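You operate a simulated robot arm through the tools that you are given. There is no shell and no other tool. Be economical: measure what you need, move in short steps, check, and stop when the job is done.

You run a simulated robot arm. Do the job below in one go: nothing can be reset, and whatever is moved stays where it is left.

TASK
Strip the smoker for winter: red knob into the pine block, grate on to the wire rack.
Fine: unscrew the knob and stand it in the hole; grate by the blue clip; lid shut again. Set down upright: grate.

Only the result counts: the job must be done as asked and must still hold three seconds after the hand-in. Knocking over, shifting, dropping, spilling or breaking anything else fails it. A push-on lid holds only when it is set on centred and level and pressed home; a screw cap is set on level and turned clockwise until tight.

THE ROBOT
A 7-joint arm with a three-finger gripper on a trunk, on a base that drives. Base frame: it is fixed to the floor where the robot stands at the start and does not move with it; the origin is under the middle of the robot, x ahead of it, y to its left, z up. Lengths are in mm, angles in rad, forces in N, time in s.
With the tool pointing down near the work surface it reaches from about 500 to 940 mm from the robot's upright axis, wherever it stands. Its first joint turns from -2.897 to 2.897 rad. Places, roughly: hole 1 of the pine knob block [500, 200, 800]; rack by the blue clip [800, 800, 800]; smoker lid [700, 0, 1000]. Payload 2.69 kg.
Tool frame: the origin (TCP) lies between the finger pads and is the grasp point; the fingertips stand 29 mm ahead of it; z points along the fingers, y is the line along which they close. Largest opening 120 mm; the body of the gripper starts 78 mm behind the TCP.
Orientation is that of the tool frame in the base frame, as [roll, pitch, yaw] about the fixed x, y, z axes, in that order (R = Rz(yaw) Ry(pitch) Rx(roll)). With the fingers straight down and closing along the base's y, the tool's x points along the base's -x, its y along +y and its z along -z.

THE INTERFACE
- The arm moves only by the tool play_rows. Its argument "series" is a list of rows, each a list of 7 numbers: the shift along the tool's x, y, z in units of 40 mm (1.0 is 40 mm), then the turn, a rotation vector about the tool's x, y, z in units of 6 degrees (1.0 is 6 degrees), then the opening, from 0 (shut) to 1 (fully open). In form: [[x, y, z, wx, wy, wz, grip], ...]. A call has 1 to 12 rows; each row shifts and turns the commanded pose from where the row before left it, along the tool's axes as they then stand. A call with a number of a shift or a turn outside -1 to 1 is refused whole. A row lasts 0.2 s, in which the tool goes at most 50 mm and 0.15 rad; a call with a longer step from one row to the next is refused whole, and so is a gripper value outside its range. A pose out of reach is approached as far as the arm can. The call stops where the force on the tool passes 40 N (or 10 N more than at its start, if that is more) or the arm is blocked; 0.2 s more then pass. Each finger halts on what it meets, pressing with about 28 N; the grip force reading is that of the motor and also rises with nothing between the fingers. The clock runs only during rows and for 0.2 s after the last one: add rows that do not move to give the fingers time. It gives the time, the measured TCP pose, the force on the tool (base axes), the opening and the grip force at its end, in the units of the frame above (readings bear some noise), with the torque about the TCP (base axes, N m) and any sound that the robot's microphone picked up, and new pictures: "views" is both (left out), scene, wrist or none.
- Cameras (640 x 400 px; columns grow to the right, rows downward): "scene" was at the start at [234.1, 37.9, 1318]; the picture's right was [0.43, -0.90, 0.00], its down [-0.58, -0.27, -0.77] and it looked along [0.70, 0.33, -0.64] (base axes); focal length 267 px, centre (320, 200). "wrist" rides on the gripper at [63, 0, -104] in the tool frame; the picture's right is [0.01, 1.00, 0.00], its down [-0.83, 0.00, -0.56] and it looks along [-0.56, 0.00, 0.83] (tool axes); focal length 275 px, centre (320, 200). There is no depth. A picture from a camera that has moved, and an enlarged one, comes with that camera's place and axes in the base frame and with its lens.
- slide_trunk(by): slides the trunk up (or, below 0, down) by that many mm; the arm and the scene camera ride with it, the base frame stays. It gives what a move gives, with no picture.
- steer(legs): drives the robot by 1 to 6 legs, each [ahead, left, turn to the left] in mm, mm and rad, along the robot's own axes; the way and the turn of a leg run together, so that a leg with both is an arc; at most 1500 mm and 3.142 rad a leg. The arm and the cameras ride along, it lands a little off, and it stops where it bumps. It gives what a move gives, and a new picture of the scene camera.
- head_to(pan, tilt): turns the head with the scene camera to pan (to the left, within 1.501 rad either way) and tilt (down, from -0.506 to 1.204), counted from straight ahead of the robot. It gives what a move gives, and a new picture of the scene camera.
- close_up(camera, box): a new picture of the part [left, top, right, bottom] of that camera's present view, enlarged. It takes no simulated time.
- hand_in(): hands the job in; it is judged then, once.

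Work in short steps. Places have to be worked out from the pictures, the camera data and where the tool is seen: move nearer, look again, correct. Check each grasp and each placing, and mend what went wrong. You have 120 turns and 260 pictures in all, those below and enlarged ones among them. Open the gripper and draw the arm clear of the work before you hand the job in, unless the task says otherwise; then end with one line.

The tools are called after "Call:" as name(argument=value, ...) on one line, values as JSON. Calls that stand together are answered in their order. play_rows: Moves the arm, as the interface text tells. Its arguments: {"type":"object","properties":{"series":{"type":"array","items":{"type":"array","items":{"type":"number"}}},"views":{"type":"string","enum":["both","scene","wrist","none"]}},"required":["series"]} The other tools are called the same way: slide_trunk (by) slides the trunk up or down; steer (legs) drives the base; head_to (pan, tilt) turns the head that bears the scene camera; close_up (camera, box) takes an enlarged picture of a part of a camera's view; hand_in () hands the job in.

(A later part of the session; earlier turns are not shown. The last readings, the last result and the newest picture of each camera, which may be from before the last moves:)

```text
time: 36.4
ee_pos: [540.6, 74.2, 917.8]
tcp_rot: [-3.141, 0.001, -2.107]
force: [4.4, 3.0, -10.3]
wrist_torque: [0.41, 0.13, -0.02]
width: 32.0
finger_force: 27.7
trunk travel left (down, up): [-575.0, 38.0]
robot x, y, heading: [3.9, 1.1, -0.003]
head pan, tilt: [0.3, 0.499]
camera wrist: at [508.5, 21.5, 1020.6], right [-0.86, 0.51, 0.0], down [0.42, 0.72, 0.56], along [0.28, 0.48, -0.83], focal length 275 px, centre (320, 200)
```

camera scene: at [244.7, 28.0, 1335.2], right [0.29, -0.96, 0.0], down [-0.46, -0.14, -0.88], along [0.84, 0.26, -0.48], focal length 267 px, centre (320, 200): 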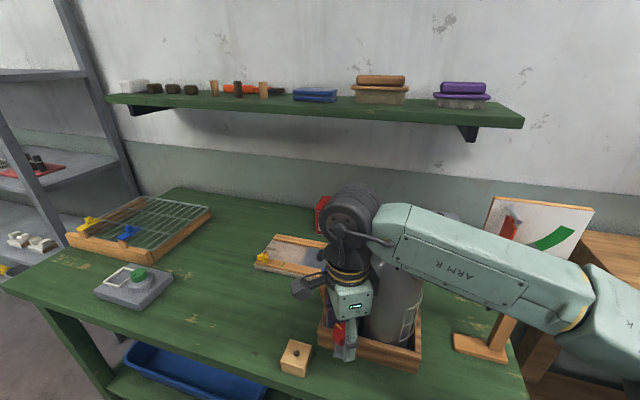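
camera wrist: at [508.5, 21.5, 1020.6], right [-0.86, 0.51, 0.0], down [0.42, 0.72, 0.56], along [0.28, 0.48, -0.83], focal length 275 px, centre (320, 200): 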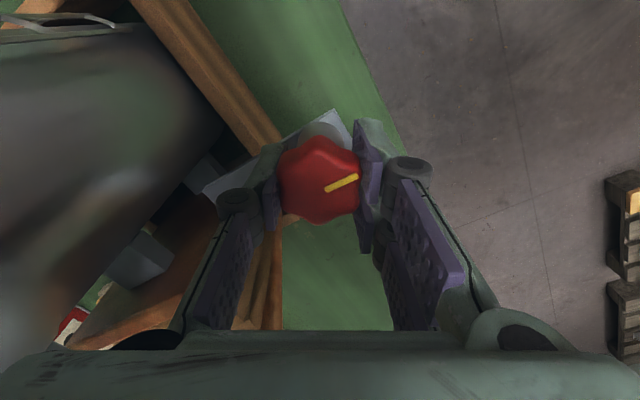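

Still held down by the thread. Another stroke.

Call:
play_rows(series=[[0, 0, 0, 0, 0, 0, 0.45], [0, 0, 0, 0, 0, 0, 0.45], [0, 0, 0, 0, 0, 1, 0.45], [0, 0, 0, 0, 0, 1, 0.45], [0, 0, 0, 0, 0, 1, 0.45], [0, 0, 0, 0, 0, 1, 0.45], [0, 0, 0, 0, 0, 1, 0.45], [0, 0, 0, 0, 0, 1, 0.45], [0, 0, 0, 0, 0, 1, 0.45], [0, 0, 0, 0, 0, 1, 0.45], [0, 0, 0, 0, 0, 1, 0.45], [0, 0, 0, 0, 0, 1, 0.45]], views="none")

Call:
play_rows(series=[[0, 0, 0, 0, 0, 1, 0.45], [0, 0, 0, 0, 0, 1, 0.45], [0, 0, 0, 0, 0, 1, 0.45], [0, 0, 0, 0, 0, 1, 0.45], [0, 0, 0, 0, 0, 1, 0.45], [0, 0, 0, 0, 0, 1, 0.45], [0, 0, 0, 0, 0, 1, 0.45], [0, 0, 0, 0, 0, 1, 0.45], [0, 0, 0, 0, 0, 1, 0.45], [0, 0, 0, 0, 0, 1, 0.45]], views="wrist")

Call:
close_up(camera="scene", box=[290, 290, 390, 370])

```text
time: 39.0
ee_pos: [539.2, 74.4, 918.6]
tcp_rot: [-3.142, 0.0, 3.123]
force: [0.0, -0.1, -0.9]
wrist_torque: [-0.02, 0.01, -0.04]
width: 53.8
finger_force: 0.1
trunk travel left (down, up): [-575.0, 38.0]
robot x, y, heading: [1.2, 1.0, -0.001]
head pan, tilt: [0.3, 0.499]
```

```text
time: 41.2
ee_pos: [538.3, 75.4, 918.1]
tcp_rot: [-3.141, 0.001, 2.076]
force: [-0.8, -0.3, -0.1]
wrist_torque: [0.0, 0.01, 0.0]
width: 54.2
finger_force: 0.1
trunk travel left (down, up): [-575.0, 38.0]
robot x, y, heading: [-0.1, -3.3, -0.003]
head pan, tilt: [0.3, 0.499]
camera wrist: at [509.1, 130.6, 1021.6], right [0.87, 0.49, 0.0], down [0.41, -0.73, 0.56], along [0.27, -0.49, -0.83], focal length 275 px, centre (320, 200)
```

wrist: 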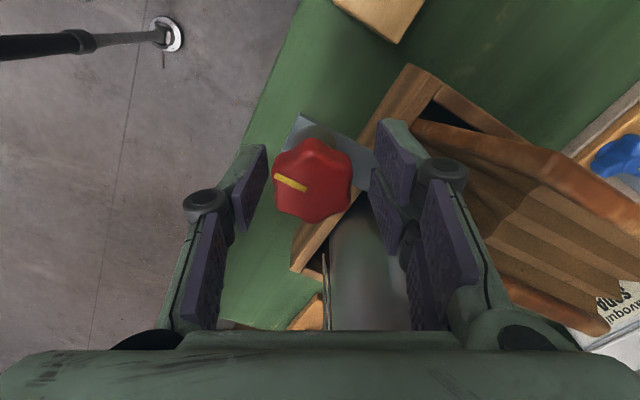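

```text
5.00 times, centred on (340, 330) of scene
camera zoom: at [244.7, 28.0, 1335.2], right [0.29, -0.96, 0.0], down [-0.46, -0.14, -0.88], along [0.84, 0.26, -0.48], focal length 1333 px, centre (220, -450)
```

zoom: 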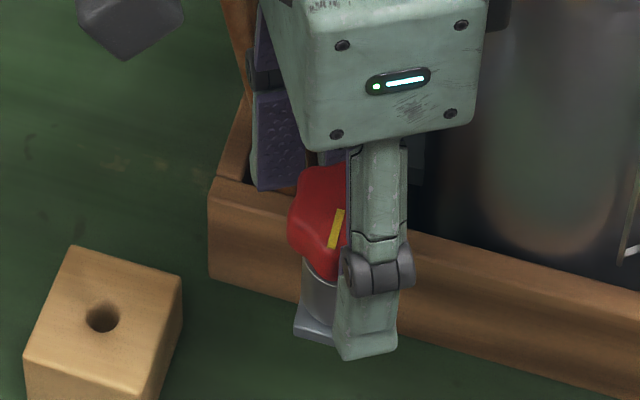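

The knob is climbing slowly. Next stroke.

Call:
play_rows(series=[[0, -0.05, 0.1, 0, 0, 0, 0.45], [0, 0, 0, 0, 0, 0, 0.1], [0, 0, 0, 0, 0, 0, 0.1], [0, 0, 0, 0, 0, 0, 0.1], [0, 0, -0.006, 0, 0, -1, 0.1], [0, 0, -0.006, 0, 0, -1, 0.1], [0, 0, -0.006, 0, 0, -1, 0.1], [0, 0, -0.006, 0, 0, -1, 0.1], [0, 0, -0.006, 0, 0, -1, 0.1], [0, 0, -0.006, 0, 0, -1, 0.1], [0, 0, -0.006, 0, 0, -1, 0.1], [0, 0, -0.006, 0, 0, -1, 0.1]], views="none")

Call:
play_rows(series=[[0, 0, -0.006, 0, 0, -1, 0.1], [0, 0, -0.006, 0, 0, -1, 0.1], [0, 0, -0.006, 0, 0, -1, 0.1], [0, 0, -0.006, 0, 0, -1, 0.1], [0, 0, -0.006, 0, 0, -1, 0.1], [0, 0, -0.006, 0, 0, -1, 0.1], [0, 0, -0.006, 0, 0, -1, 0.1], [0, 0, -0.006, 0, 0, -1, 0.1], [0, 0, -0.006, 0, 0, -1, 0.1], [0, 0, -0.006, 0, 0, -1, 0.1], [0, 0, -0.006, 0, 0, -1, 0.1], [0, 0, -0.006, 0, 0, -1, 0.1]], views="wrist")

```text
time: 43.8
ee_pos: [538.5, 74.4, 914.1]
tcp_rot: [3.14, -0.002, 2.918]
force: [0.6, 0.0, -5.2]
wrist_torque: [0.1, 0.17, 0.01]
width: 31.8
finger_force: 28.1
trunk travel left (down, up): [-575.0, 38.0]
robot x, y, heading: [1.8, -1.6, 0.003]
head pan, tilt: [0.3, 0.499]
```

```text
time: 46.4
ee_pos: [538.1, 74.9, 917.4]
tcp_rot: [-3.141, -0.002, -2.109]
force: [2.1, 0.0, -7.8]
wrist_torque: [0.38, 0.16, 0.0]
width: 32.0
finger_force: 27.4
trunk travel left (down, up): [-575.0, 38.0]
robot x, y, heading: [0.1, -0.0, 0.001]
head pan, tilt: [0.3, 0.499]
camera wrist: at [506.4, 21.0, 1020.7], right [-0.86, 0.51, 0.0], down [0.42, 0.72, 0.56], along [0.28, 0.48, -0.83], focal length 275 px, centre (320, 200)
```

wrist: 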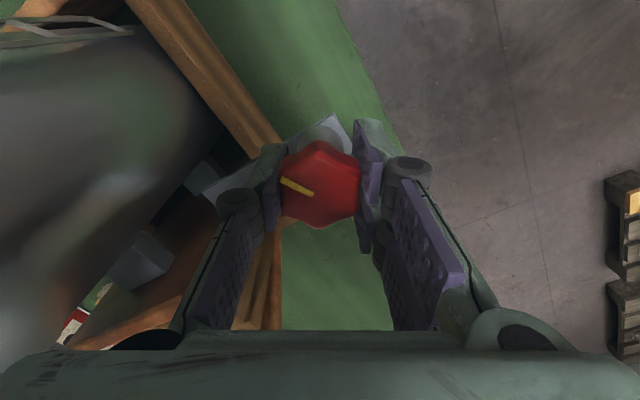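

Still threaded. I repeat the stroke.

Call:
play_rows(series=[[0, 0, 0, 0, 0, 0, 0.45], [0, 0, 0, 0, 0, 0, 0.45], [0, 0, 0, 0, 0, 1, 0.45], [0, 0, 0, 0, 0, 1, 0.45], [0, 0, 0, 0, 0, 1, 0.45], [0, 0, 0, 0, 0, 1, 0.45], [0, 0, 0, 0, 0, 1, 0.45], [0, 0, 0, 0, 0, 1, 0.45], [0, 0, 0, 0, 0, 1, 0.45], [0, 0, 0, 0, 0, 1, 0.45], [0, 0, 0, 0, 0, 1, 0.45], [0, 0, 0, 0, 0, 1, 0.45]], views="none")

Call:
play_rows(series=[[0, 0, 0, 0, 0, 1, 0.45], [0, 0, 0, 0, 0, 1, 0.45], [0, 0, 0, 0, 0, 1, 0.45], [0, 0, 0, 0, 0, 1, 0.45], [0, 0, 0, 0, 0, 1, 0.45], [0, 0, 0, 0, 0, 1, 0.45], [0, 0, 0, 0, 0, 1, 0.45], [0, 0, 0, 0, 0, 1, 0.45], [0, 0, 0, 0, 0, 1, 0.45], [0, 0, 0, 0, 0, 1, 0.45]], views="wrist")

Call:
play_rows(series=[[0, 0, 0, 0, 0, 0, 0.1], [0, 0, 0, 0, 0, 0, 0.1], [0, 0, 0, 0, 0, 0, 0.1], [0, 0, -0.006, 0, 0, -1, 0.1], [0, 0, -0.006, 0, 0, -1, 0.1], [0, 0, -0.006, 0, 0, -1, 0.1], [0, 0, -0.006, 0, 0, -1, 0.1], [0, 0, -0.006, 0, 0, -1, 0.1], [0, 0, -0.006, 0, 0, -1, 0.1], [0, 0, -0.006, 0, 0, -1, 0.1], [0, 0, -0.006, 0, 0, -1, 0.1], [0, 0, -0.006, 0, 0, -1, 0.1]], views="none")

Call:
play_rows(series=[[0, 0, -0.006, 0, 0, -1, 0.1], [0, 0, -0.006, 0, 0, -1, 0.1], [0, 0, -0.006, 0, 0, -1, 0.1], [0, 0, -0.006, 0, 0, -1, 0.1], [0, 0, -0.006, 0, 0, -1, 0.1], [0, 0, -0.006, 0, 0, -1, 0.1], [0, 0, -0.006, 0, 0, -1, 0.1], [0, 0, -0.006, 0, 0, -1, 0.1], [0, 0, -0.006, 0, 0, -1, 0.1], [0, 0, -0.006, 0, 0, -1, 0.1], [0, 0, -0.006, 0, 0, -1, 0.1], [0, 0, 0, 0, 0, 0, 0.1]], views="wrist")

```text
time: 49.0
ee_pos: [538.8, 73.9, 917.7]
tcp_rot: [-3.142, 0.001, 3.124]
force: [-0.3, -0.6, -0.1]
wrist_torque: [-0.01, -0.01, 0.03]
width: 54.2
finger_force: 0.1
trunk travel left (down, up): [-575.0, 38.0]
robot x, y, heading: [1.8, -3.1, -0.006]
head pan, tilt: [0.3, 0.499]
```

```text
time: 51.2
ee_pos: [537.7, 73.4, 917.7]
tcp_rot: [3.141, 0.0, 2.079]
force: [0.1, -0.3, -0.6]
wrist_torque: [-0.01, -0.01, 0.02]
width: 53.9
finger_force: 0.0
trunk travel left (down, up): [-575.0, 38.0]
robot x, y, heading: [3.4, -0.6, 0.001]
head pan, tilt: [0.3, 0.499]
camera wrist: at [507.5, 129.8, 1020.8], right [0.87, 0.49, 0.0], down [0.41, -0.73, 0.56], along [0.27, -0.49, -0.83], focal length 275 px, centre (320, 200)
```

wrist: 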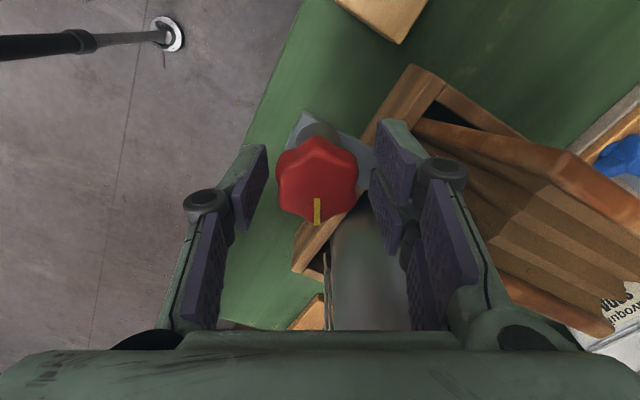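

```text
time: 53.8
ee_pos: [537.8, 74.2, 919.6]
tcp_rot: [3.141, 0.0, 3.022]
force: [0.4, 0.2, -4.8]
wrist_torque: [0.18, 0.28, 0.0]
width: 32.0
finger_force: 28.2
trunk travel left (down, up): [-575.0, 38.0]
robot x, y, heading: [1.1, -1.0, -0.002]
head pan, tilt: [0.3, 0.499]
```

```text
time: 56.4
ee_pos: [538.5, 74.2, 920.8]
tcp_rot: [3.141, -0.002, -2.109]
force: [5.2, 3.3, -8.5]
wrist_torque: [0.41, -0.08, 0.01]
width: 32.4
finger_force: 28.0
trunk travel left (down, up): [-575.0, 38.0]
robot x, y, heading: [1.5, 2.3, -0.006]
head pan, tilt: [0.3, 0.499]
camera wrist: at [506.9, 20.6, 1024.5], right [-0.86, 0.51, 0.0], down [0.42, 0.72, 0.56], along [0.28, 0.48, -0.83], focal length 275 px, centre (320, 200)
```

wrist: 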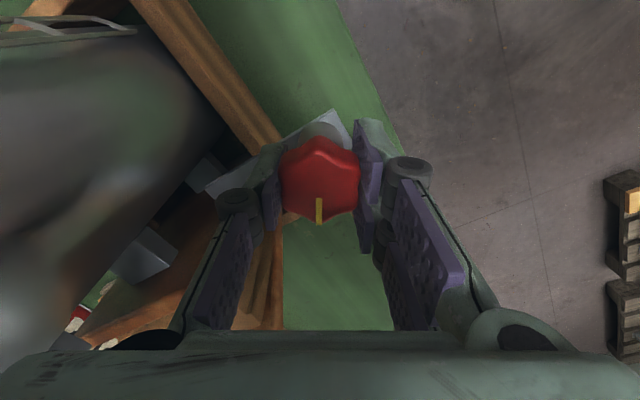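

Around 1.6 turns now, still a downward pull. Another stroke, with a pull test at the end.

Call:
play_rows(series=[[0, 0, 0, 0, 0, 0, 0.45], [0, 0, 0.05, 0, 0, 0, 0.45], [0, 0, 0, 0, 0, 1, 0.45], [0, 0, 0, 0, 0, 1, 0.45], [0, 0, 0, 0, 0, 1, 0.45], [0, 0, 0, 0, 0, 1, 0.45], [0, 0, 0, 0, 0, 1, 0.45], [0, 0, 0, 0, 0, 1, 0.45], [0, 0, 0, 0, 0, 1, 0.45], [0, 0, 0, 0, 0, 1, 0.45], [0, 0, 0, 0, 0, 1, 0.45], [0, 0, 0, 0, 0, 1, 0.45]], views="none")

Call:
play_rows(series=[[0, 0, 0, 0, 0, 1, 0.45], [0, 0, 0, 0, 0, 1, 0.45], [0, 0, 0, 0, 0, 1, 0.45], [0, 0, 0, 0, 0, 1, 0.45], [0, 0, 0, 0, 0, 1, 0.45], [0, 0, 0, 0, 0, 1, 0.45], [0, 0, 0, 0, 0, 1, 0.45], [0, 0, 0, 0, 0, 1, 0.45], [0, 0, 0, 0, 0, 1, 0.45], [0, 0, 0, 0, 0, 1, 0.45]], views="wrist")

Call:
play_rows(series=[[0, 0, 0, 0, 0, 0, 0.1], [0, 0, 0, 0, 0, 0, 0.1], [0, 0, 0, 0, 0, 0, 0.1], [0, 0, -0.006, 0, 0, -1, 0.1], [0, 0, -0.006, 0, 0, -1, 0.1], [0, 0, -0.006, 0, 0, -1, 0.1], [0, 0, -0.006, 0, 0, -1, 0.1], [0, 0, -0.006, 0, 0, -1, 0.1], [0, 0, -0.006, 0, 0, -1, 0.1], [0, 0, -0.006, 0, 0, -1, 0.1], [0, 0, -0.006, 0, 0, -1, 0.1], [0, 0, -0.006, 0, 0, -1, 0.1]], views="none")

Call:
play_rows(series=[[0, 0, -0.006, 0, 0, -1, 0.1], [0, 0, -0.006, 0, 0, -1, 0.1], [0, 0, -0.006, 0, 0, -1, 0.1], [0, 0, -0.006, 0, 0, -1, 0.1], [0, 0, -0.006, 0, 0, -1, 0.1], [0, 0, -0.006, 0, 0, -1, 0.1], [0, 0, -0.006, 0, 0, -1, 0.1], [0, 0, -0.006, 0, 0, -1, 0.1], [0, 0, -0.006, 0, 0, -1, 0.1], [0, 0, -0.006, 0, 0, -1, 0.1], [0, 0, -0.006, 0, 0, -1, 0.1], [0, 0, 0, 0, 0, 0, 0.1]], views="wrist")

```text
time: 59.0
ee_pos: [538.8, 73.8, 919.2]
tcp_rot: [3.141, -0.001, 3.123]
force: [0.6, -0.1, 0.1]
wrist_torque: [-0.01, -0.03, 0.0]
width: 53.8
finger_force: 0.0
trunk travel left (down, up): [-575.0, 38.0]
robot x, y, heading: [-2.2, -1.8, -0.002]
head pan, tilt: [0.3, 0.499]
```

```text
time: 61.2
ee_pos: [537.9, 74.2, 920.7]
tcp_rot: [-3.141, 0.0, 2.077]
force: [0.0, -0.2, 0.4]
wrist_torque: [0.02, -0.02, -0.02]
width: 54.0
finger_force: 0.1
trunk travel left (down, up): [-575.0, 38.0]
robot x, y, heading: [0.7, -1.6, -0.006]
head pan, tilt: [0.3, 0.499]
camera wrist: at [507.0, 130.0, 1023.1], right [0.87, 0.49, 0.0], down [0.41, -0.72, 0.56], along [0.27, -0.49, -0.83], focal length 275 px, centre (320, 200)
```

wrist: 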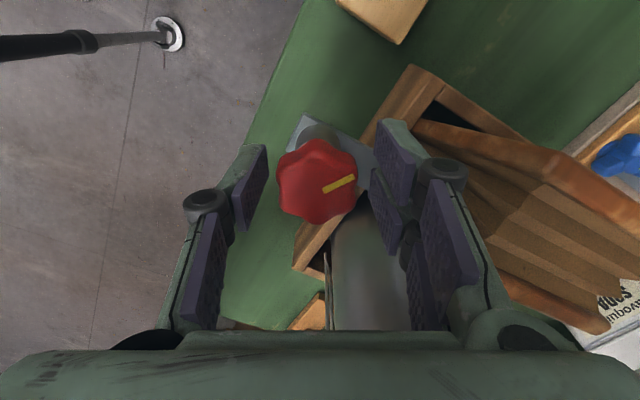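

```text
time: 63.8
ee_pos: [538.6, 74.1, 921.9]
tcp_rot: [3.141, 0.0, 3.023]
force: [-1.7, -2.3, -1.4]
wrist_torque: [-0.1, 0.03, 0.01]
width: 32.2
finger_force: 27.9
trunk travel left (down, up): [-575.0, 38.0]
robot x, y, heading: [-0.1, 0.7, -0.0]
head pan, tilt: [0.3, 0.499]
```

```text
time: 66.4
ee_pos: [536.9, 73.3, 922.3]
tcp_rot: [-3.14, 0.001, -2.109]
force: [0.9, -0.4, -0.1]
wrist_torque: [0.02, 0.0, -0.02]
width: 32.4
finger_force: 27.8
trunk travel left (down, up): [-575.0, 38.0]
robot x, y, heading: [-2.5, 0.6, 0.001]
head pan, tilt: [0.3, 0.499]
camera wrist: at [505.7, 20.5, 1026.6], right [-0.86, 0.51, 0.0], down [0.42, 0.72, 0.56], along [0.28, 0.48, -0.83], focal length 275 px, centre (320, 200)
```

wrist: 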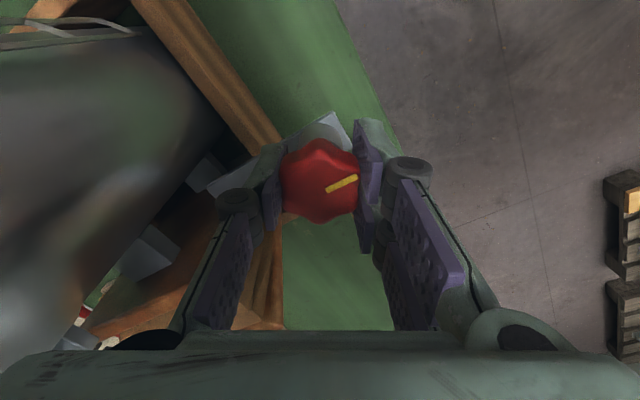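

The force is now near zero: the knob is free. I lift it straight up.

Call:
play_rows(series=[[0, 0, -0.25, 0, 0, 0, 0.1], [0, 0, -0.5, 0, 0, 0, 0.1], [0, 0, -0.75, 0, 0, 0, 0.1], [0, 0, -0.75, 0, 0, 0, 0.1], [0, 0, 0, 0, 0, 0, 0.1]])

Call:
close_up(camera="scene", box=[270, 260, 430, 380])

```text
time: 67.6
ee_pos: [538.2, 73.6, 1014.2]
tcp_rot: [-3.142, 0.001, -2.11]
force: [0.3, -0.5, -0.9]
wrist_torque: [0.01, 0.0, 0.01]
width: 32.3
finger_force: 27.9
trunk travel left (down, up): [-575.0, 38.0]
robot x, y, heading: [3.2, 1.2, -0.004]
head pan, tilt: [0.3, 0.499]
camera scene: at [244.8, 27.9, 1335.1], right [0.29, -0.96, 0.0], down [-0.46, -0.14, -0.88], along [0.84, 0.26, -0.48], focal length 267 px, centre (320, 200)
camera wrist: at [505.9, 20.6, 1117.9], right [-0.86, 0.51, 0.0], down [0.42, 0.72, 0.56], along [0.28, 0.48, -0.83], focal length 275 px, centre (320, 200)
```

scene: 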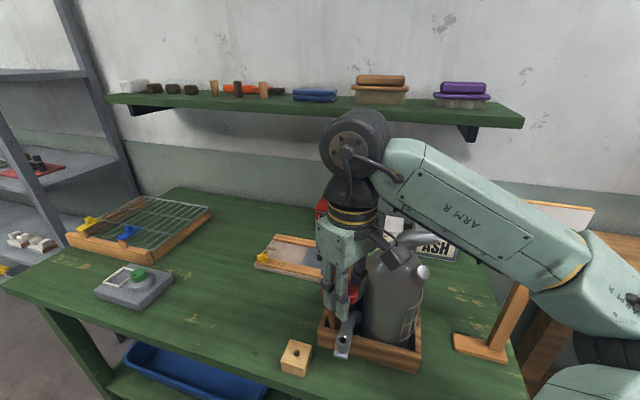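
wrist: 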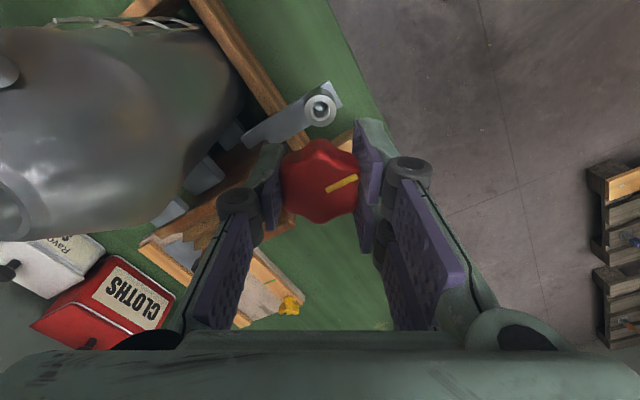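

```text
3.33 times, centred on (350, 320) of scene
camera zoom: at [244.8, 27.9, 1335.1], right [0.29, -0.96, 0.0], down [-0.46, -0.14, -0.88], along [0.84, 0.26, -0.48], focal length 889 px, centre (220, -200)
```

zoom: 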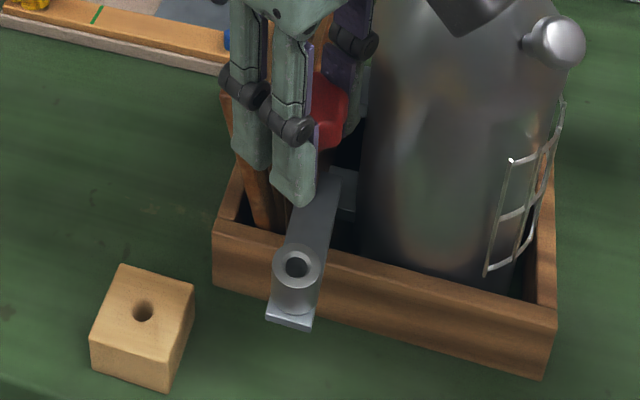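

The knob is off. I turn back to square and move over the block, staying high.

Call:
play_rows(series=[[0, 0, 0, 0, 0, 1, 0.1], [0, 0, 0, 0, 0, 1, 0.1], [0, 0, 0, 0, 0, 1, 0.1], [0, 0, 0, 0, 0, 1, 0.1], [0, 0, 0, 0, 0, 1, 0.1], [0, 0, 0, 0, 0, 1, 0.1], [0, 0, 0, 0, 0, 1, 0.1], [0, 0, 0, 0, 0, 1, 0.1], [0, 0, 0, 0, 0, 1, 0.1], [0, 0, 0, 0, 0, 0.8, 0.1]], views="none")

Call:
play_rows(series=[[0, 0.85, 0, 0, 0, 0, 0.1], [0, 0.85, 0, 0, 0, 0, 0.1], [0, 0.65, 0.5, 0, 0, 0, 0.1], [0, 0, 0.7, 0, 0, 0, 0.1], [0, 0, 0, 0, 0, 0, 0.1]])

Call:
close_up(camera="scene", box=[240, 260, 400, 390])

```text
time: 69.8
ee_pos: [538.4, 74.2, 1014.7]
tcp_rot: [3.141, -0.001, -3.138]
force: [0.2, 0.3, -0.6]
wrist_torque: [0.0, 0.03, -0.01]
width: 32.4
finger_force: 28.1
trunk travel left (down, up): [-575.0, 38.0]
robot x, y, heading: [1.4, 1.8, -0.006]
head pan, tilt: [0.3, 0.499]
```

```text
time: 71.0
ee_pos: [538.8, 169.0, 965.5]
tcp_rot: [3.141, -0.001, -3.136]
force: [0.7, -0.2, -0.3]
wrist_torque: [0.03, -0.01, 0.02]
width: 32.2
finger_force: 28.3
trunk travel left (down, up): [-575.0, 38.0]
robot x, y, heading: [-1.0, 0.1, -0.002]
head pan, tilt: [0.3, 0.499]
camera scene: at [244.7, 27.9, 1335.2], right [0.29, -0.96, 0.0], down [-0.46, -0.14, -0.88], along [0.84, 0.26, -0.48], focal length 267 px, centre (320, 200)
camera wrist: at [475.4, 169.1, 1069.1], right [-0.01, 1.0, 0.0], down [0.83, 0.01, 0.56], along [0.56, 0.01, -0.83], focal length 275 px, centre (320, 200)
```

scene: 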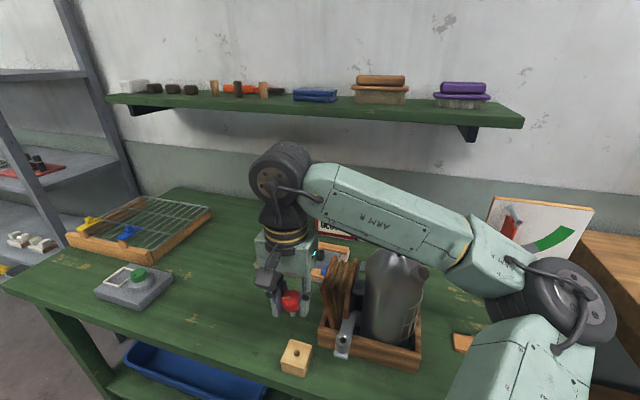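
wrist: 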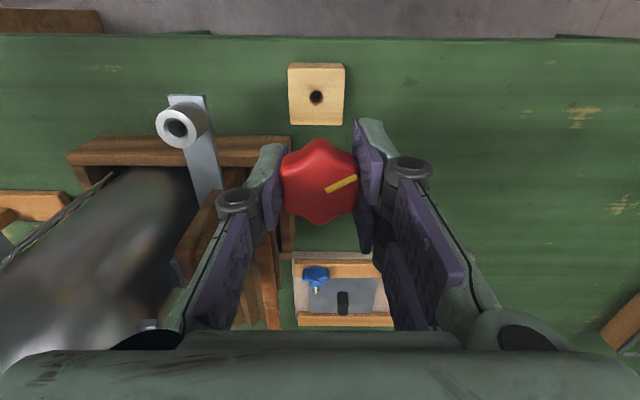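

```text
3.08 times, centred on (320, 325) of scene
camera zoom: at [244.7, 27.9, 1335.2], right [0.29, -0.96, 0.0], down [-0.46, -0.14, -0.88], along [0.84, 0.26, -0.48], focal length 820 px, centre (320, -185)
```

zoom: 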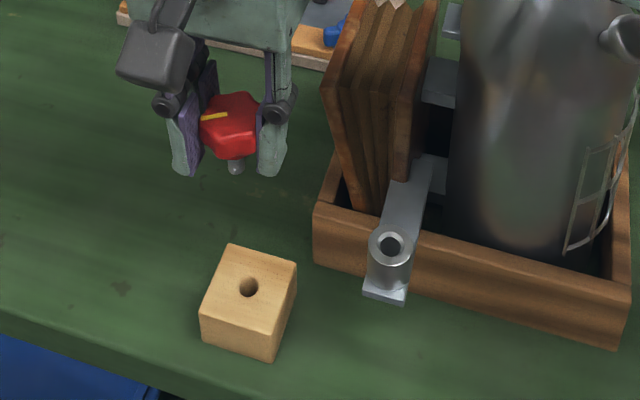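

The stud tip is about 45 mm below the TCP. I lower to ~15 mm above the hole, correcting y by −2 mm and x by −1 mm, and look.

Call:
play_rows(series=[[0.03, -0.05, 0.9, 0, 0, 0, 0.1], [0, 0, 0.9, 0, 0, 0, 0.1], [0, 0, 0.5, 0, 0, 0, 0.1], [0, 0, 0, 0, 0, 0, 0.1]], views="wrist")

Call:
close_up(camera="scene", box=[250, 310, 350, 390])

```text
time: 72.0
ee_pos: [536.7, 163.8, 871.5]
tcp_rot: [3.141, -0.001, -3.138]
force: [0.3, -0.6, -1.1]
wrist_torque: [-0.01, 0.02, -0.03]
width: 32.3
finger_force: 28.4
trunk travel left (down, up): [-575.0, 38.0]
robot x, y, heading: [2.4, 1.4, -0.002]
head pan, tilt: [0.3, 0.499]
camera wrist: at [473.7, 165.9, 975.8], right [-0.01, 1.0, 0.0], down [0.83, 0.01, 0.56], along [0.56, 0.01, -0.83], focal length 275 px, centre (320, 200)
```

wrist: 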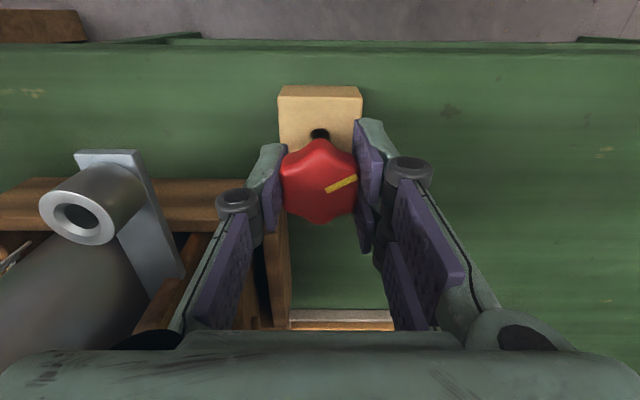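

```text
5.00 times, centred on (300, 350) of scene
camera zoom: at [244.8, 27.9, 1335.2], right [0.29, -0.96, 0.0], down [-0.46, -0.14, -0.88], along [0.84, 0.26, -0.48], focal length 1333 px, centre (420, -550)
```

zoom: 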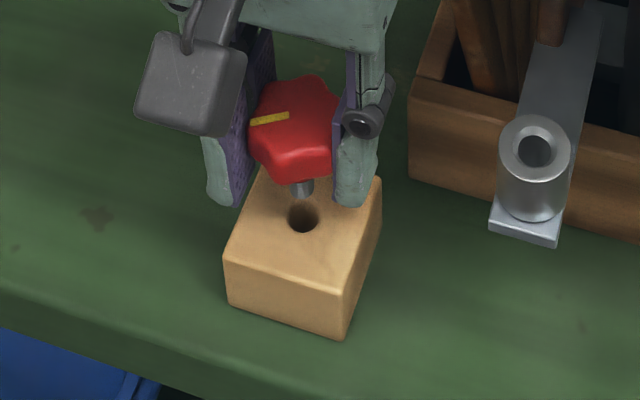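

The stud looks aligned sideways with the hole. I descend gently, watching the force.

Call:
play_rows(series=[[0, 0, 0.2, 0, 0, 0, 0.1], [0, 0, 0.2, 0, 0, 0, 0.1], [0, 0, 0.1, 0, 0, 0, 0.1], [0, 0, 0.1, 0, 0, 0, 0.1]], views="wrist")

Call:
close_up(camera="scene", box=[250, 310, 350, 390])

```text
time: 73.0
ee_pos: [537.4, 166.5, 849.3]
tcp_rot: [-3.141, 0.001, -3.135]
force: [-0.3, -0.2, -0.9]
wrist_torque: [0.02, -0.03, 0.01]
width: 32.1
finger_force: 27.7
trunk travel left (down, up): [-575.0, 38.0]
robot x, y, heading: [-0.8, 4.3, 0.002]
head pan, tilt: [0.3, 0.499]
camera wrist: at [474.2, 166.3, 952.9], right [-0.01, 1.0, 0.0], down [0.83, 0.01, 0.56], along [0.56, 0.01, -0.83], focal length 275 px, centre (320, 200)
```

wrist: 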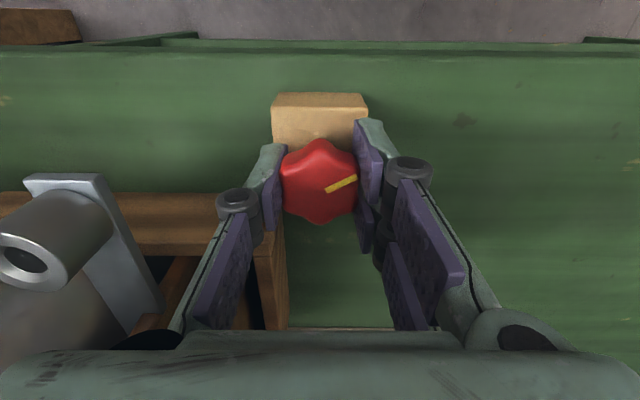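

```text
5.00 times, centred on (300, 350) of scene
camera zoom: at [244.8, 28.0, 1335.2], right [0.29, -0.96, 0.0], down [-0.46, -0.14, -0.88], along [0.84, 0.26, -0.48], focal length 1333 px, centre (420, -550)
```

zoom: 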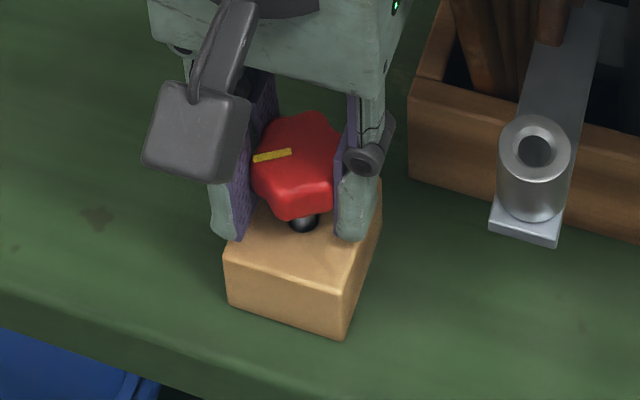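

The stud is entering the hole with no force. I lower a bit more until the fingertips nearly reach the block top.

Call:
play_rows(series=[[0, 0, 0.1, 0, 0, 0, 0.1], [0, 0, 0.08, 0, 0, 0, 0.1], [0, 0, 0, 0, 0, 0, 0.1]], views="wrist")

Call:
close_up(camera="scene", box=[270, 330, 330, 380])

```text
time: 73.8
ee_pos: [535.4, 165.5, 842.2]
tcp_rot: [-3.141, -0.001, -3.138]
force: [0.2, 0.4, -0.2]
wrist_torque: [0.02, 0.01, 0.0]
width: 32.4
finger_force: 27.9
trunk travel left (down, up): [-575.0, 38.0]
robot x, y, heading: [1.9, -0.7, -0.002]
head pan, tilt: [0.3, 0.499]
camera wrist: at [474.0, 165.9, 946.0], right [-0.01, 1.0, 0.0], down [0.83, 0.01, 0.56], along [0.56, 0.01, -0.83], focal length 275 px, centre (320, 200)
```

wrist: 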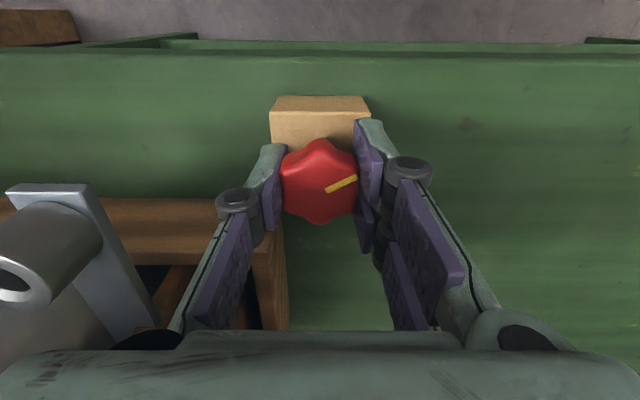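

```text
8.00 times, centred on (300, 355) of scene
camera zoom: at [244.8, 28.0, 1335.2], right [0.29, -0.96, 0.0], down [-0.46, -0.14, -0.88], along [0.84, 0.26, -0.48], focal length 2133 px, centre (480, -1040)
```

zoom: 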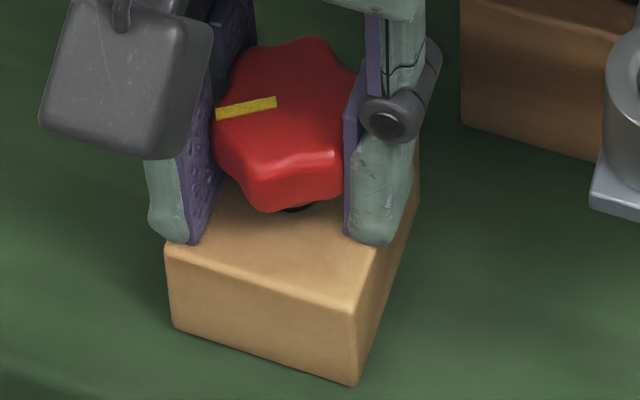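

The stud is inside the hole. I lower 2 mm more and release.

Call:
play_rows(series=[[0, 0, 0.05, 0, 0, 0, 0.1], [0, 0, 0, 0, 0, 0, 0.33], [0, 0, 0, 0, 0, 0, 0.45], [0, 0, 0, 0, 0, 0, 0.45]], views="wrist")

Call:
close_up(camera="scene", box=[270, 330, 330, 380])

```text
time: 74.8
ee_pos: [537.6, 166.8, 839.8]
tcp_rot: [-3.141, 0.0, -3.136]
force: [1.4, -0.2, 0.7]
wrist_torque: [0.01, -0.01, -0.01]
width: 54.2
finger_force: 0.3
trunk travel left (down, up): [-575.0, 38.0]
robot x, y, heading: [0.5, 0.0, -0.006]
head pan, tilt: [0.3, 0.499]
camera wrist: at [473.6, 166.1, 943.5], right [-0.01, 1.0, 0.0], down [0.83, 0.01, 0.56], along [0.56, 0.01, -0.83], focal length 275 px, centre (320, 200)
```

wrist: 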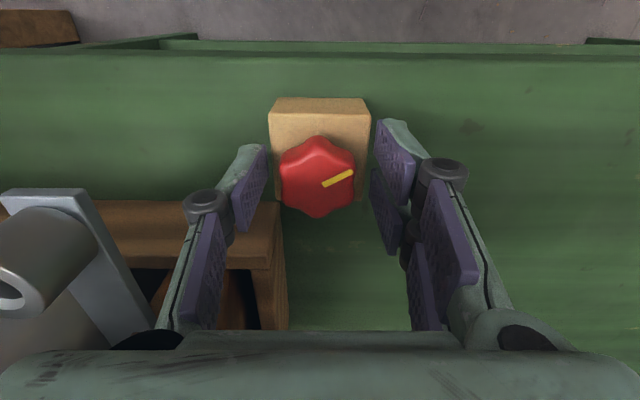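

```text
8.00 times, centred on (300, 355) of scene
camera zoom: at [244.8, 27.9, 1335.0], right [0.29, -0.96, 0.0], down [-0.46, -0.14, -0.88], along [0.84, 0.26, -0.48], focal length 2133 px, centre (480, -1040)
```

zoom: 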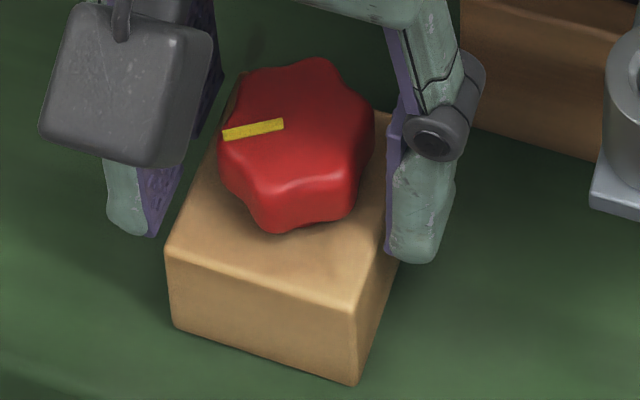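

The knob stands seated in the block. I raise the arm and look at the smoker lid.

Call:
play_rows(series=[[0, 0, -0.6, 0, 0, 0, 0.45], [0, 0, -1, 0, 0, 0, 0.6], [0, 0, -1, 0, 0, 0, 0.8], [0, 0, -1, 0, 0, 0, 0.8], [0, 0, -1, 0, 0, 0, 1], [0, 0, -1, 0, 0, 0, 1], [0.5, 0.5, -0.7, 0, 0, 0.7, 1], [0.5, 0.5, -0.7, 0, 0, 1, 1], [0, 0.5, -0.7, 0, 0, 1, 1], [0, 0.5, 0, 0, 0, 1, 1], [0, 0, 0, 0, 0, 1, 1]])

Call:
close_up(camera="scene", box=[310, 200, 470, 380])

```text
time: 77.2
ee_pos: [506.1, 246.2, 1149.7]
tcp_rot: [-3.14, -0.001, 2.653]
force: [0.8, 0.2, 0.0]
wrist_torque: [0.02, -0.02, 0.01]
width: 120.0
finger_force: 0.1
trunk travel left (down, up): [-575.0, 38.0]
robot x, y, heading: [0.4, -0.1, -0.003]
head pan, tilt: [0.3, 0.499]
camera scene: at [244.7, 27.9, 1335.2], right [0.29, -0.96, 0.0], down [-0.46, -0.14, -0.88], along [0.84, 0.26, -0.48], focal length 267 px, centre (320, 200)
camera wrist: at [450.2, 276.6, 1252.8], right [0.47, 0.88, 0.0], down [0.74, -0.39, 0.56], along [0.49, -0.26, -0.83], focal length 275 px, centre (320, 200)
```

scene: 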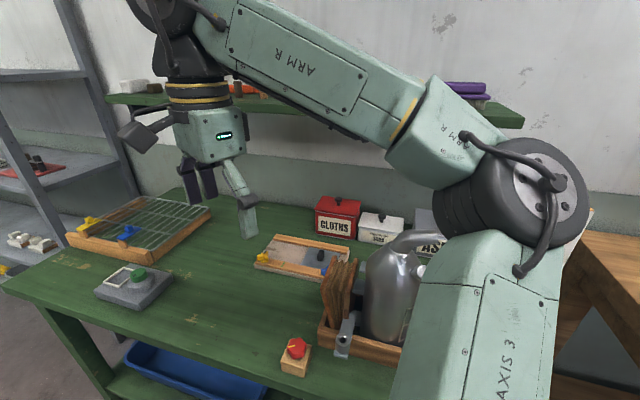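
wrist: 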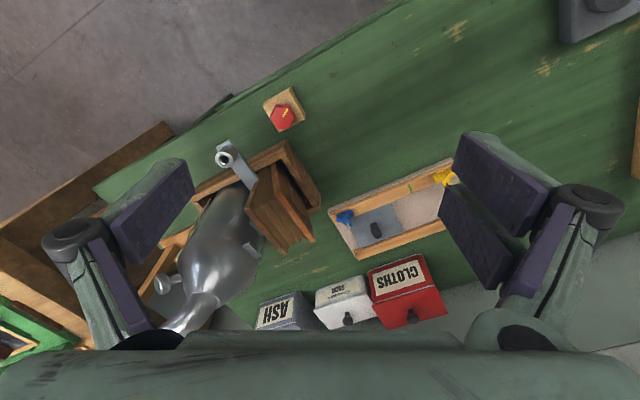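

```text
2.22 times, centred on (390, 290) of scene
camera zoom: at [244.7, 27.9, 1335.2], right [0.29, -0.96, 0.0], down [-0.46, -0.14, -0.88], along [0.84, 0.26, -0.48], focal length 593 px, centre (164, 0)
```

zoom: 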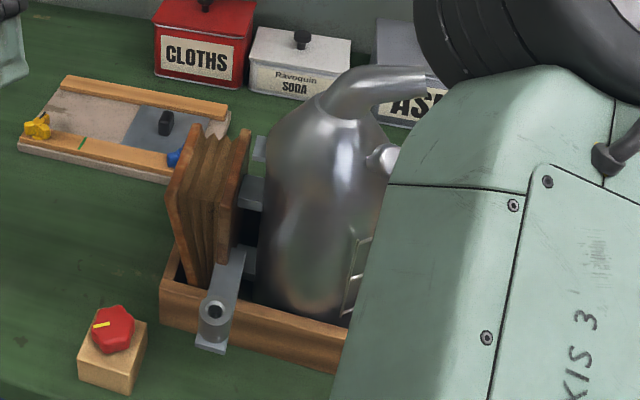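

Call:
close_up(camera="wrist", box=[140, 140, 340, 340])

Call:
close_up(camera="wrist", box=[140, 220, 270, 335])

```text
2.00 times, centred on (240, 240) of wrist
camera zoom: at [450.2, 276.6, 1252.8], right [0.47, 0.88, 0.0], down [0.74, -0.39, 0.56], along [0.49, -0.26, -0.83], focal length 551 px, centre (480, 120)
```

zoom: 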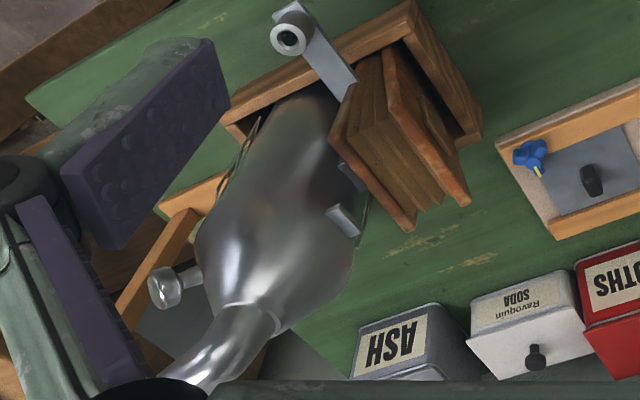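

```text
3.48 times, centred on (205, 278) of wrist
camera zoom: at [450.2, 276.6, 1252.8], right [0.47, 0.88, 0.0], down [0.74, -0.39, 0.56], along [0.49, -0.26, -0.83], focal length 958 px, centre (720, -70)
```

zoom: 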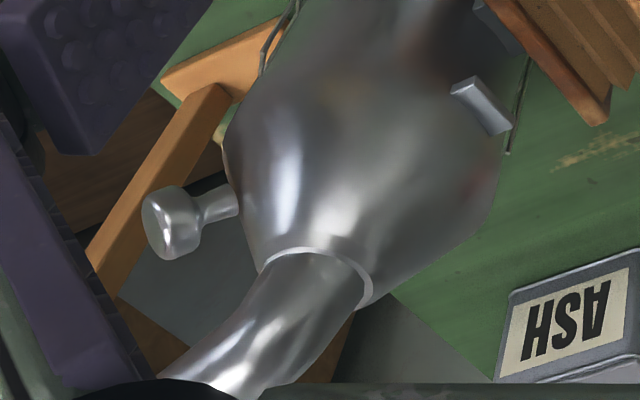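

The lid has a side handle (ball) near (609, −35, 1020), and a grey hinge-like block near (650, 63, 975). I look from the bellows side with the wrist camera.

Call:
play_rows(series=[[0, 0, 0, 0, 0, 1, 1], [0, 0, 0, 0, 0, 1, 1], [0, 0, 0, 0, 0, 1, 1], [0, 0, 0, 0, 0, 1, 1], [0, 0, 0, 0, 0, 1, 1], [0, 0, 0, 0, 0, 1, 1], [0, 0, 0, 0, 0, 1, 1], [0, 0, 0, 0, 0, 1, 1], [0, 0, 0, 0, 0, 1, 1], [0, 0, 0, 0, 0, 1, 1], [0, 0, 0, 0, 0, 0.3, 1]], views="none")

Call:
play_rows(series=[[-0.4, 0.72, 0.2, 0, 0, 0, 1], [-0.4, 0.72, 0.2, 0, 0, 0, 1], [-0.4, 0.72, 0.2, 0, 0, 0, 1], [-0.4, 0.72, 0.2, 0, 0, 0, 1], [-0.4, 0.72, 0.2, 0, 0, 0, 1], [0, 0, 0, 0, 0, 0, 1]])

Call:
close_up(camera="wrist", box=[200, 100, 440, 340])

```text
time: 79.6
ee_pos: [507.2, 246.0, 1147.5]
tcp_rot: [3.139, -0.002, 1.575]
force: [0.2, 0.0, -0.3]
wrist_torque: [0.04, -0.01, -0.03]
width: 119.8
finger_force: 0.2
trunk travel left (down, up): [-575.0, 38.0]
robot x, y, heading: [5.2, -2.2, -0.001]
head pan, tilt: [0.3, 0.499]
```

```text
time: 81.0
ee_pos: [652.6, 168.4, 1108.2]
tcp_rot: [3.14, -0.001, 1.576]
force: [-0.9, 0.0, -0.4]
wrist_torque: [-0.02, -0.03, 0.0]
width: 120.0
finger_force: 0.1
trunk travel left (down, up): [-575.0, 38.0]
robot x, y, heading: [0.0, 2.5, -0.002]
head pan, tilt: [0.3, 0.499]
camera scene: at [244.7, 28.0, 1335.2], right [0.29, -0.96, 0.0], down [-0.46, -0.14, -0.88], along [0.84, 0.26, -0.48], focal length 267 px, centre (320, 200)
camera wrist: at [651.6, 232.3, 1212.1], right [1.0, 0.01, 0.0], down [0.01, -0.83, 0.56], along [0.01, -0.56, -0.83], focal length 275 px, centre (320, 200)
```

scene: 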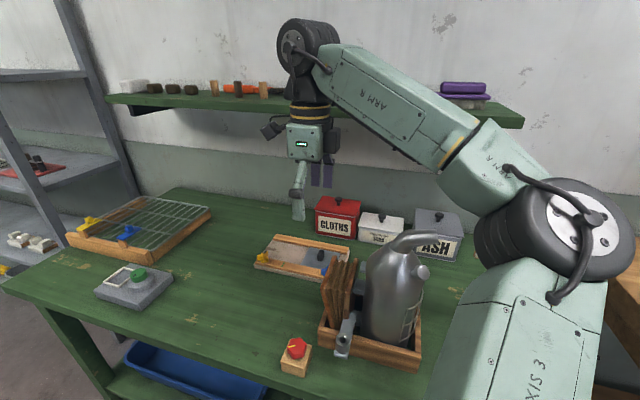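
wrist: 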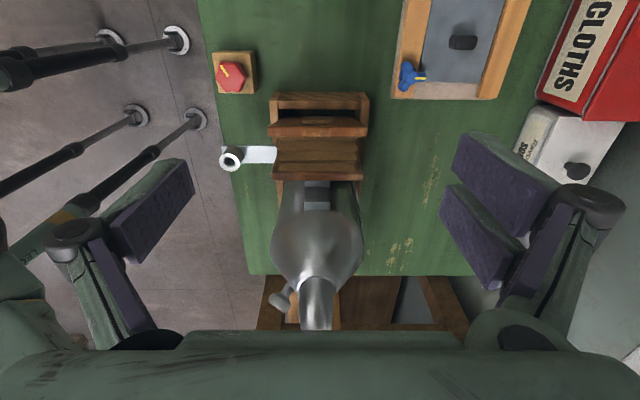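

```text
1.67 times, centred on (320, 220) of wrist
camera zoom: at [651.6, 232.3, 1212.1], right [1.0, 0.01, 0.0], down [0.01, -0.83, 0.56], along [0.01, -0.56, -0.83], focal length 459 px, centre (320, 167)
```

zoom: 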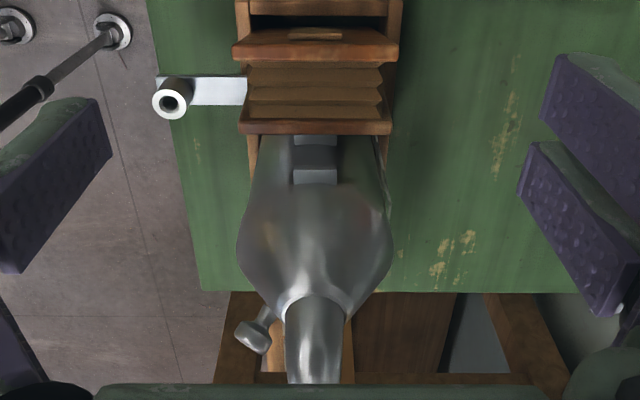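

The lid is hinged at the +y side (axis along x, near y≈63, z≈975); the handle ball is at about (610, −35, 1020). I plan to grasp the ball with the tool pointing forward (+x) and roll it open. To have room I back the robot up 250 mm.

Call:
steer(legs=[[-250, 0, 0]])

```text
time: 82.9
ee_pos: [395.7, 169.3, 1110.5]
tcp_rot: [3.138, 0.0, 1.575]
force: [-0.8, 0.4, -0.2]
wrist_torque: [0.02, -0.02, -0.01]
width: 120.0
finger_force: 0.0
trunk travel left (down, up): [-575.0, 38.0]
robot x, y, heading: [-255.5, 0.0, -0.001]
head pan, tilt: [0.3, 0.499]
camera scene: at [-11.8, 28.4, 1335.3], right [0.3, -0.96, 0.0], down [-0.46, -0.14, -0.88], along [0.84, 0.26, -0.48], focal length 267 px, centre (320, 200)
```

scene: 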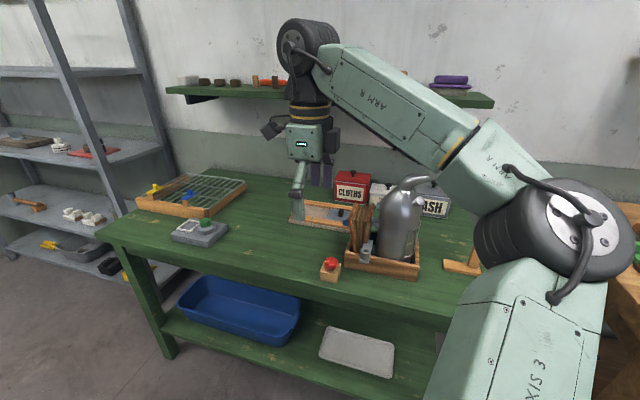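

Backed up. Now I pitch the tool to point forward while moving to the ball's y, in free space.

Call:
play_rows(series=[[-0.4, 0, 0, -1, 0, 0, 0.6], [-0.4, 0, 0, -1, 0, 0, 0.6], [-0.4, 0, 0, -1, 0, 0, 0.6], [-0.4, 0, 0, -1, 0, 0, 0.6], [-0.4, 0, 0, -1, 0, 0, 0.6], [-0.4, 0, 0, -1, 0, 0, 0.6], [-0.4, 0, 0, -1, 0, 0, 0.6], [-0.4, 0, 0, -1, 0, 0, 0.6], [-0.4, 0, 0, -1, 0, 0, 0.6], [-0.4, 0, 0, -1, 0, 0, 0.6], [-0.4, 0, 0, -1, 0, 0, 0.6], [-0.4, 0, 0, -1, 0, 0, 0.6]], views="none")

Call:
play_rows(series=[[-0.3, 0, 0, -1, 0, 0, 0.6], [0, 0, 0, -1, 0, 0, 0.6], [0, 0, 0, -1, 0, 0, 0.6], [0, -0.5, 0, 0, 0, 0, 0.6], [0, -0.5, 0, 0, 0, 0, 0.6], [0, -0.5, 0, 0, 0, 0, 0.6]])

```text
time: 85.5
ee_pos: [397.3, -20.8, 1110.1]
tcp_rot: [1.884, -0.001, 1.577]
force: [0.6, -0.5, 0.0]
wrist_torque: [-0.01, 0.0, -0.01]
width: 72.1
finger_force: 0.1
trunk travel left (down, up): [-575.0, 38.0]
robot x, y, heading: [-255.1, -0.0, -0.004]
head pan, tilt: [0.3, 0.499]
```

```text
time: 86.9
ee_pos: [461.0, -45.9, 1087.5]
tcp_rot: [1.568, 0.001, 1.58]
force: [-0.1, 0.5, -0.2]
wrist_torque: [-0.02, 0.0, -0.02]
width: 72.0
finger_force: 0.1
out of reach, approached as far as the arm can: row 1, 2, 3, 4, 5, 6
trunk travel left (down, up): [-575.0, 38.0]
robot x, y, heading: [-256.3, 4.4, -0.003]
head pan, tilt: [0.3, 0.499]
camera scene: at [-11.2, 28.4, 1335.2], right [0.3, -0.96, 0.0], down [-0.46, -0.14, -0.88], along [0.84, 0.26, -0.48], focal length 267 px, centre (320, 200)
camera wrist: at [356.1, 16.7, 1086.9], right [0.0, 0.0, 1.0], down [-0.55, -0.83, 0.0], along [0.83, -0.55, 0.0], focal length 275 px, centre (320, 200)
```

scene: 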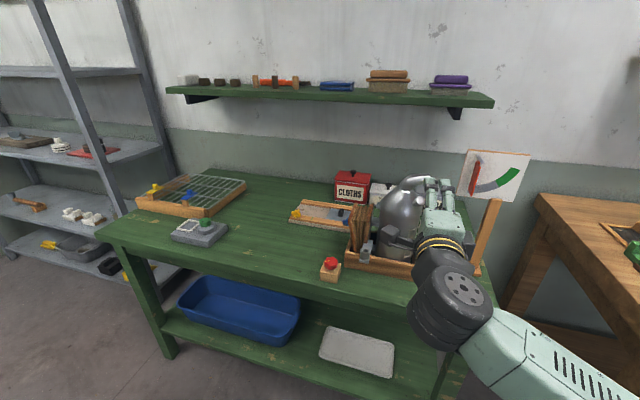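
wrist: 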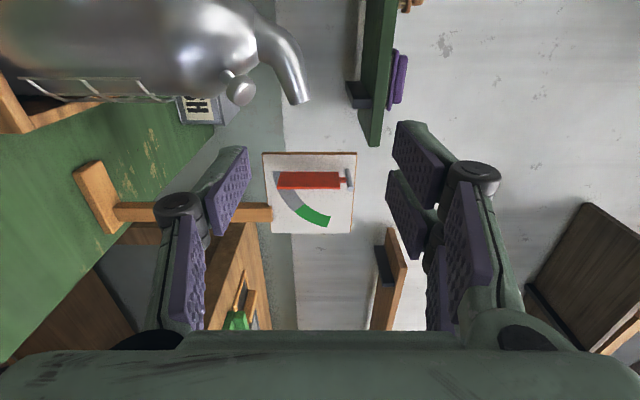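

The orientation is right and the wrist picture confirms the ball at about (610, −36, 1017). I advance 100 mm and check.

Call:
play_rows(series=[[0, 0, 0.6, 0, 0, 0, 0.6], [0, 0, 0.9, 0, 0, 0, 0.6], [0, 0, 0.9, 0, 0, 0, 0.6], [0, 0, 0, 0, 0, 0, 0.6]], views="wrist")

```text
time: 87.9
ee_pos: [555.9, -45.1, 1087.6]
tcp_rot: [1.572, -0.001, 1.577]
force: [-0.1, -0.1, 0.0]
wrist_torque: [0.0, 0.0, -0.02]
width: 72.0
finger_force: 0.0
trunk travel left (down, up): [-575.0, 38.0]
robot x, y, heading: [-256.5, -1.1, -0.001]
head pan, tilt: [0.3, 0.499]
camera wrist: at [451.9, 18.2, 1085.9], right [0.0, 0.0, 1.0], down [-0.55, -0.83, 0.0], along [0.83, -0.55, 0.0], focal length 275 px, centre (320, 200)
```

wrist: 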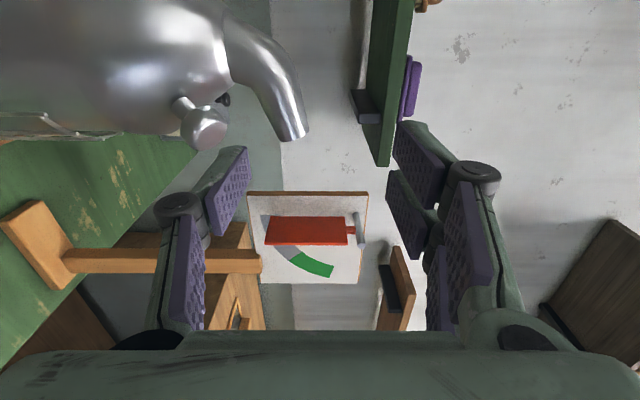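

Call:
close_up(camera="wrist", box=[140, 50, 300, 150])

```text
4.00 times, centred on (220, 100) of wrist
camera zoom: at [451.9, 18.2, 1085.9], right [0.0, 0.0, 1.0], down [-0.55, -0.83, 0.0], along [0.83, -0.55, 0.0], focal length 1101 px, centre (720, 600)
```

zoom: 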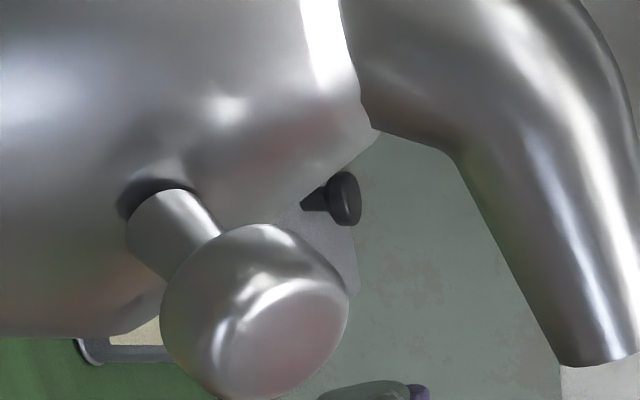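

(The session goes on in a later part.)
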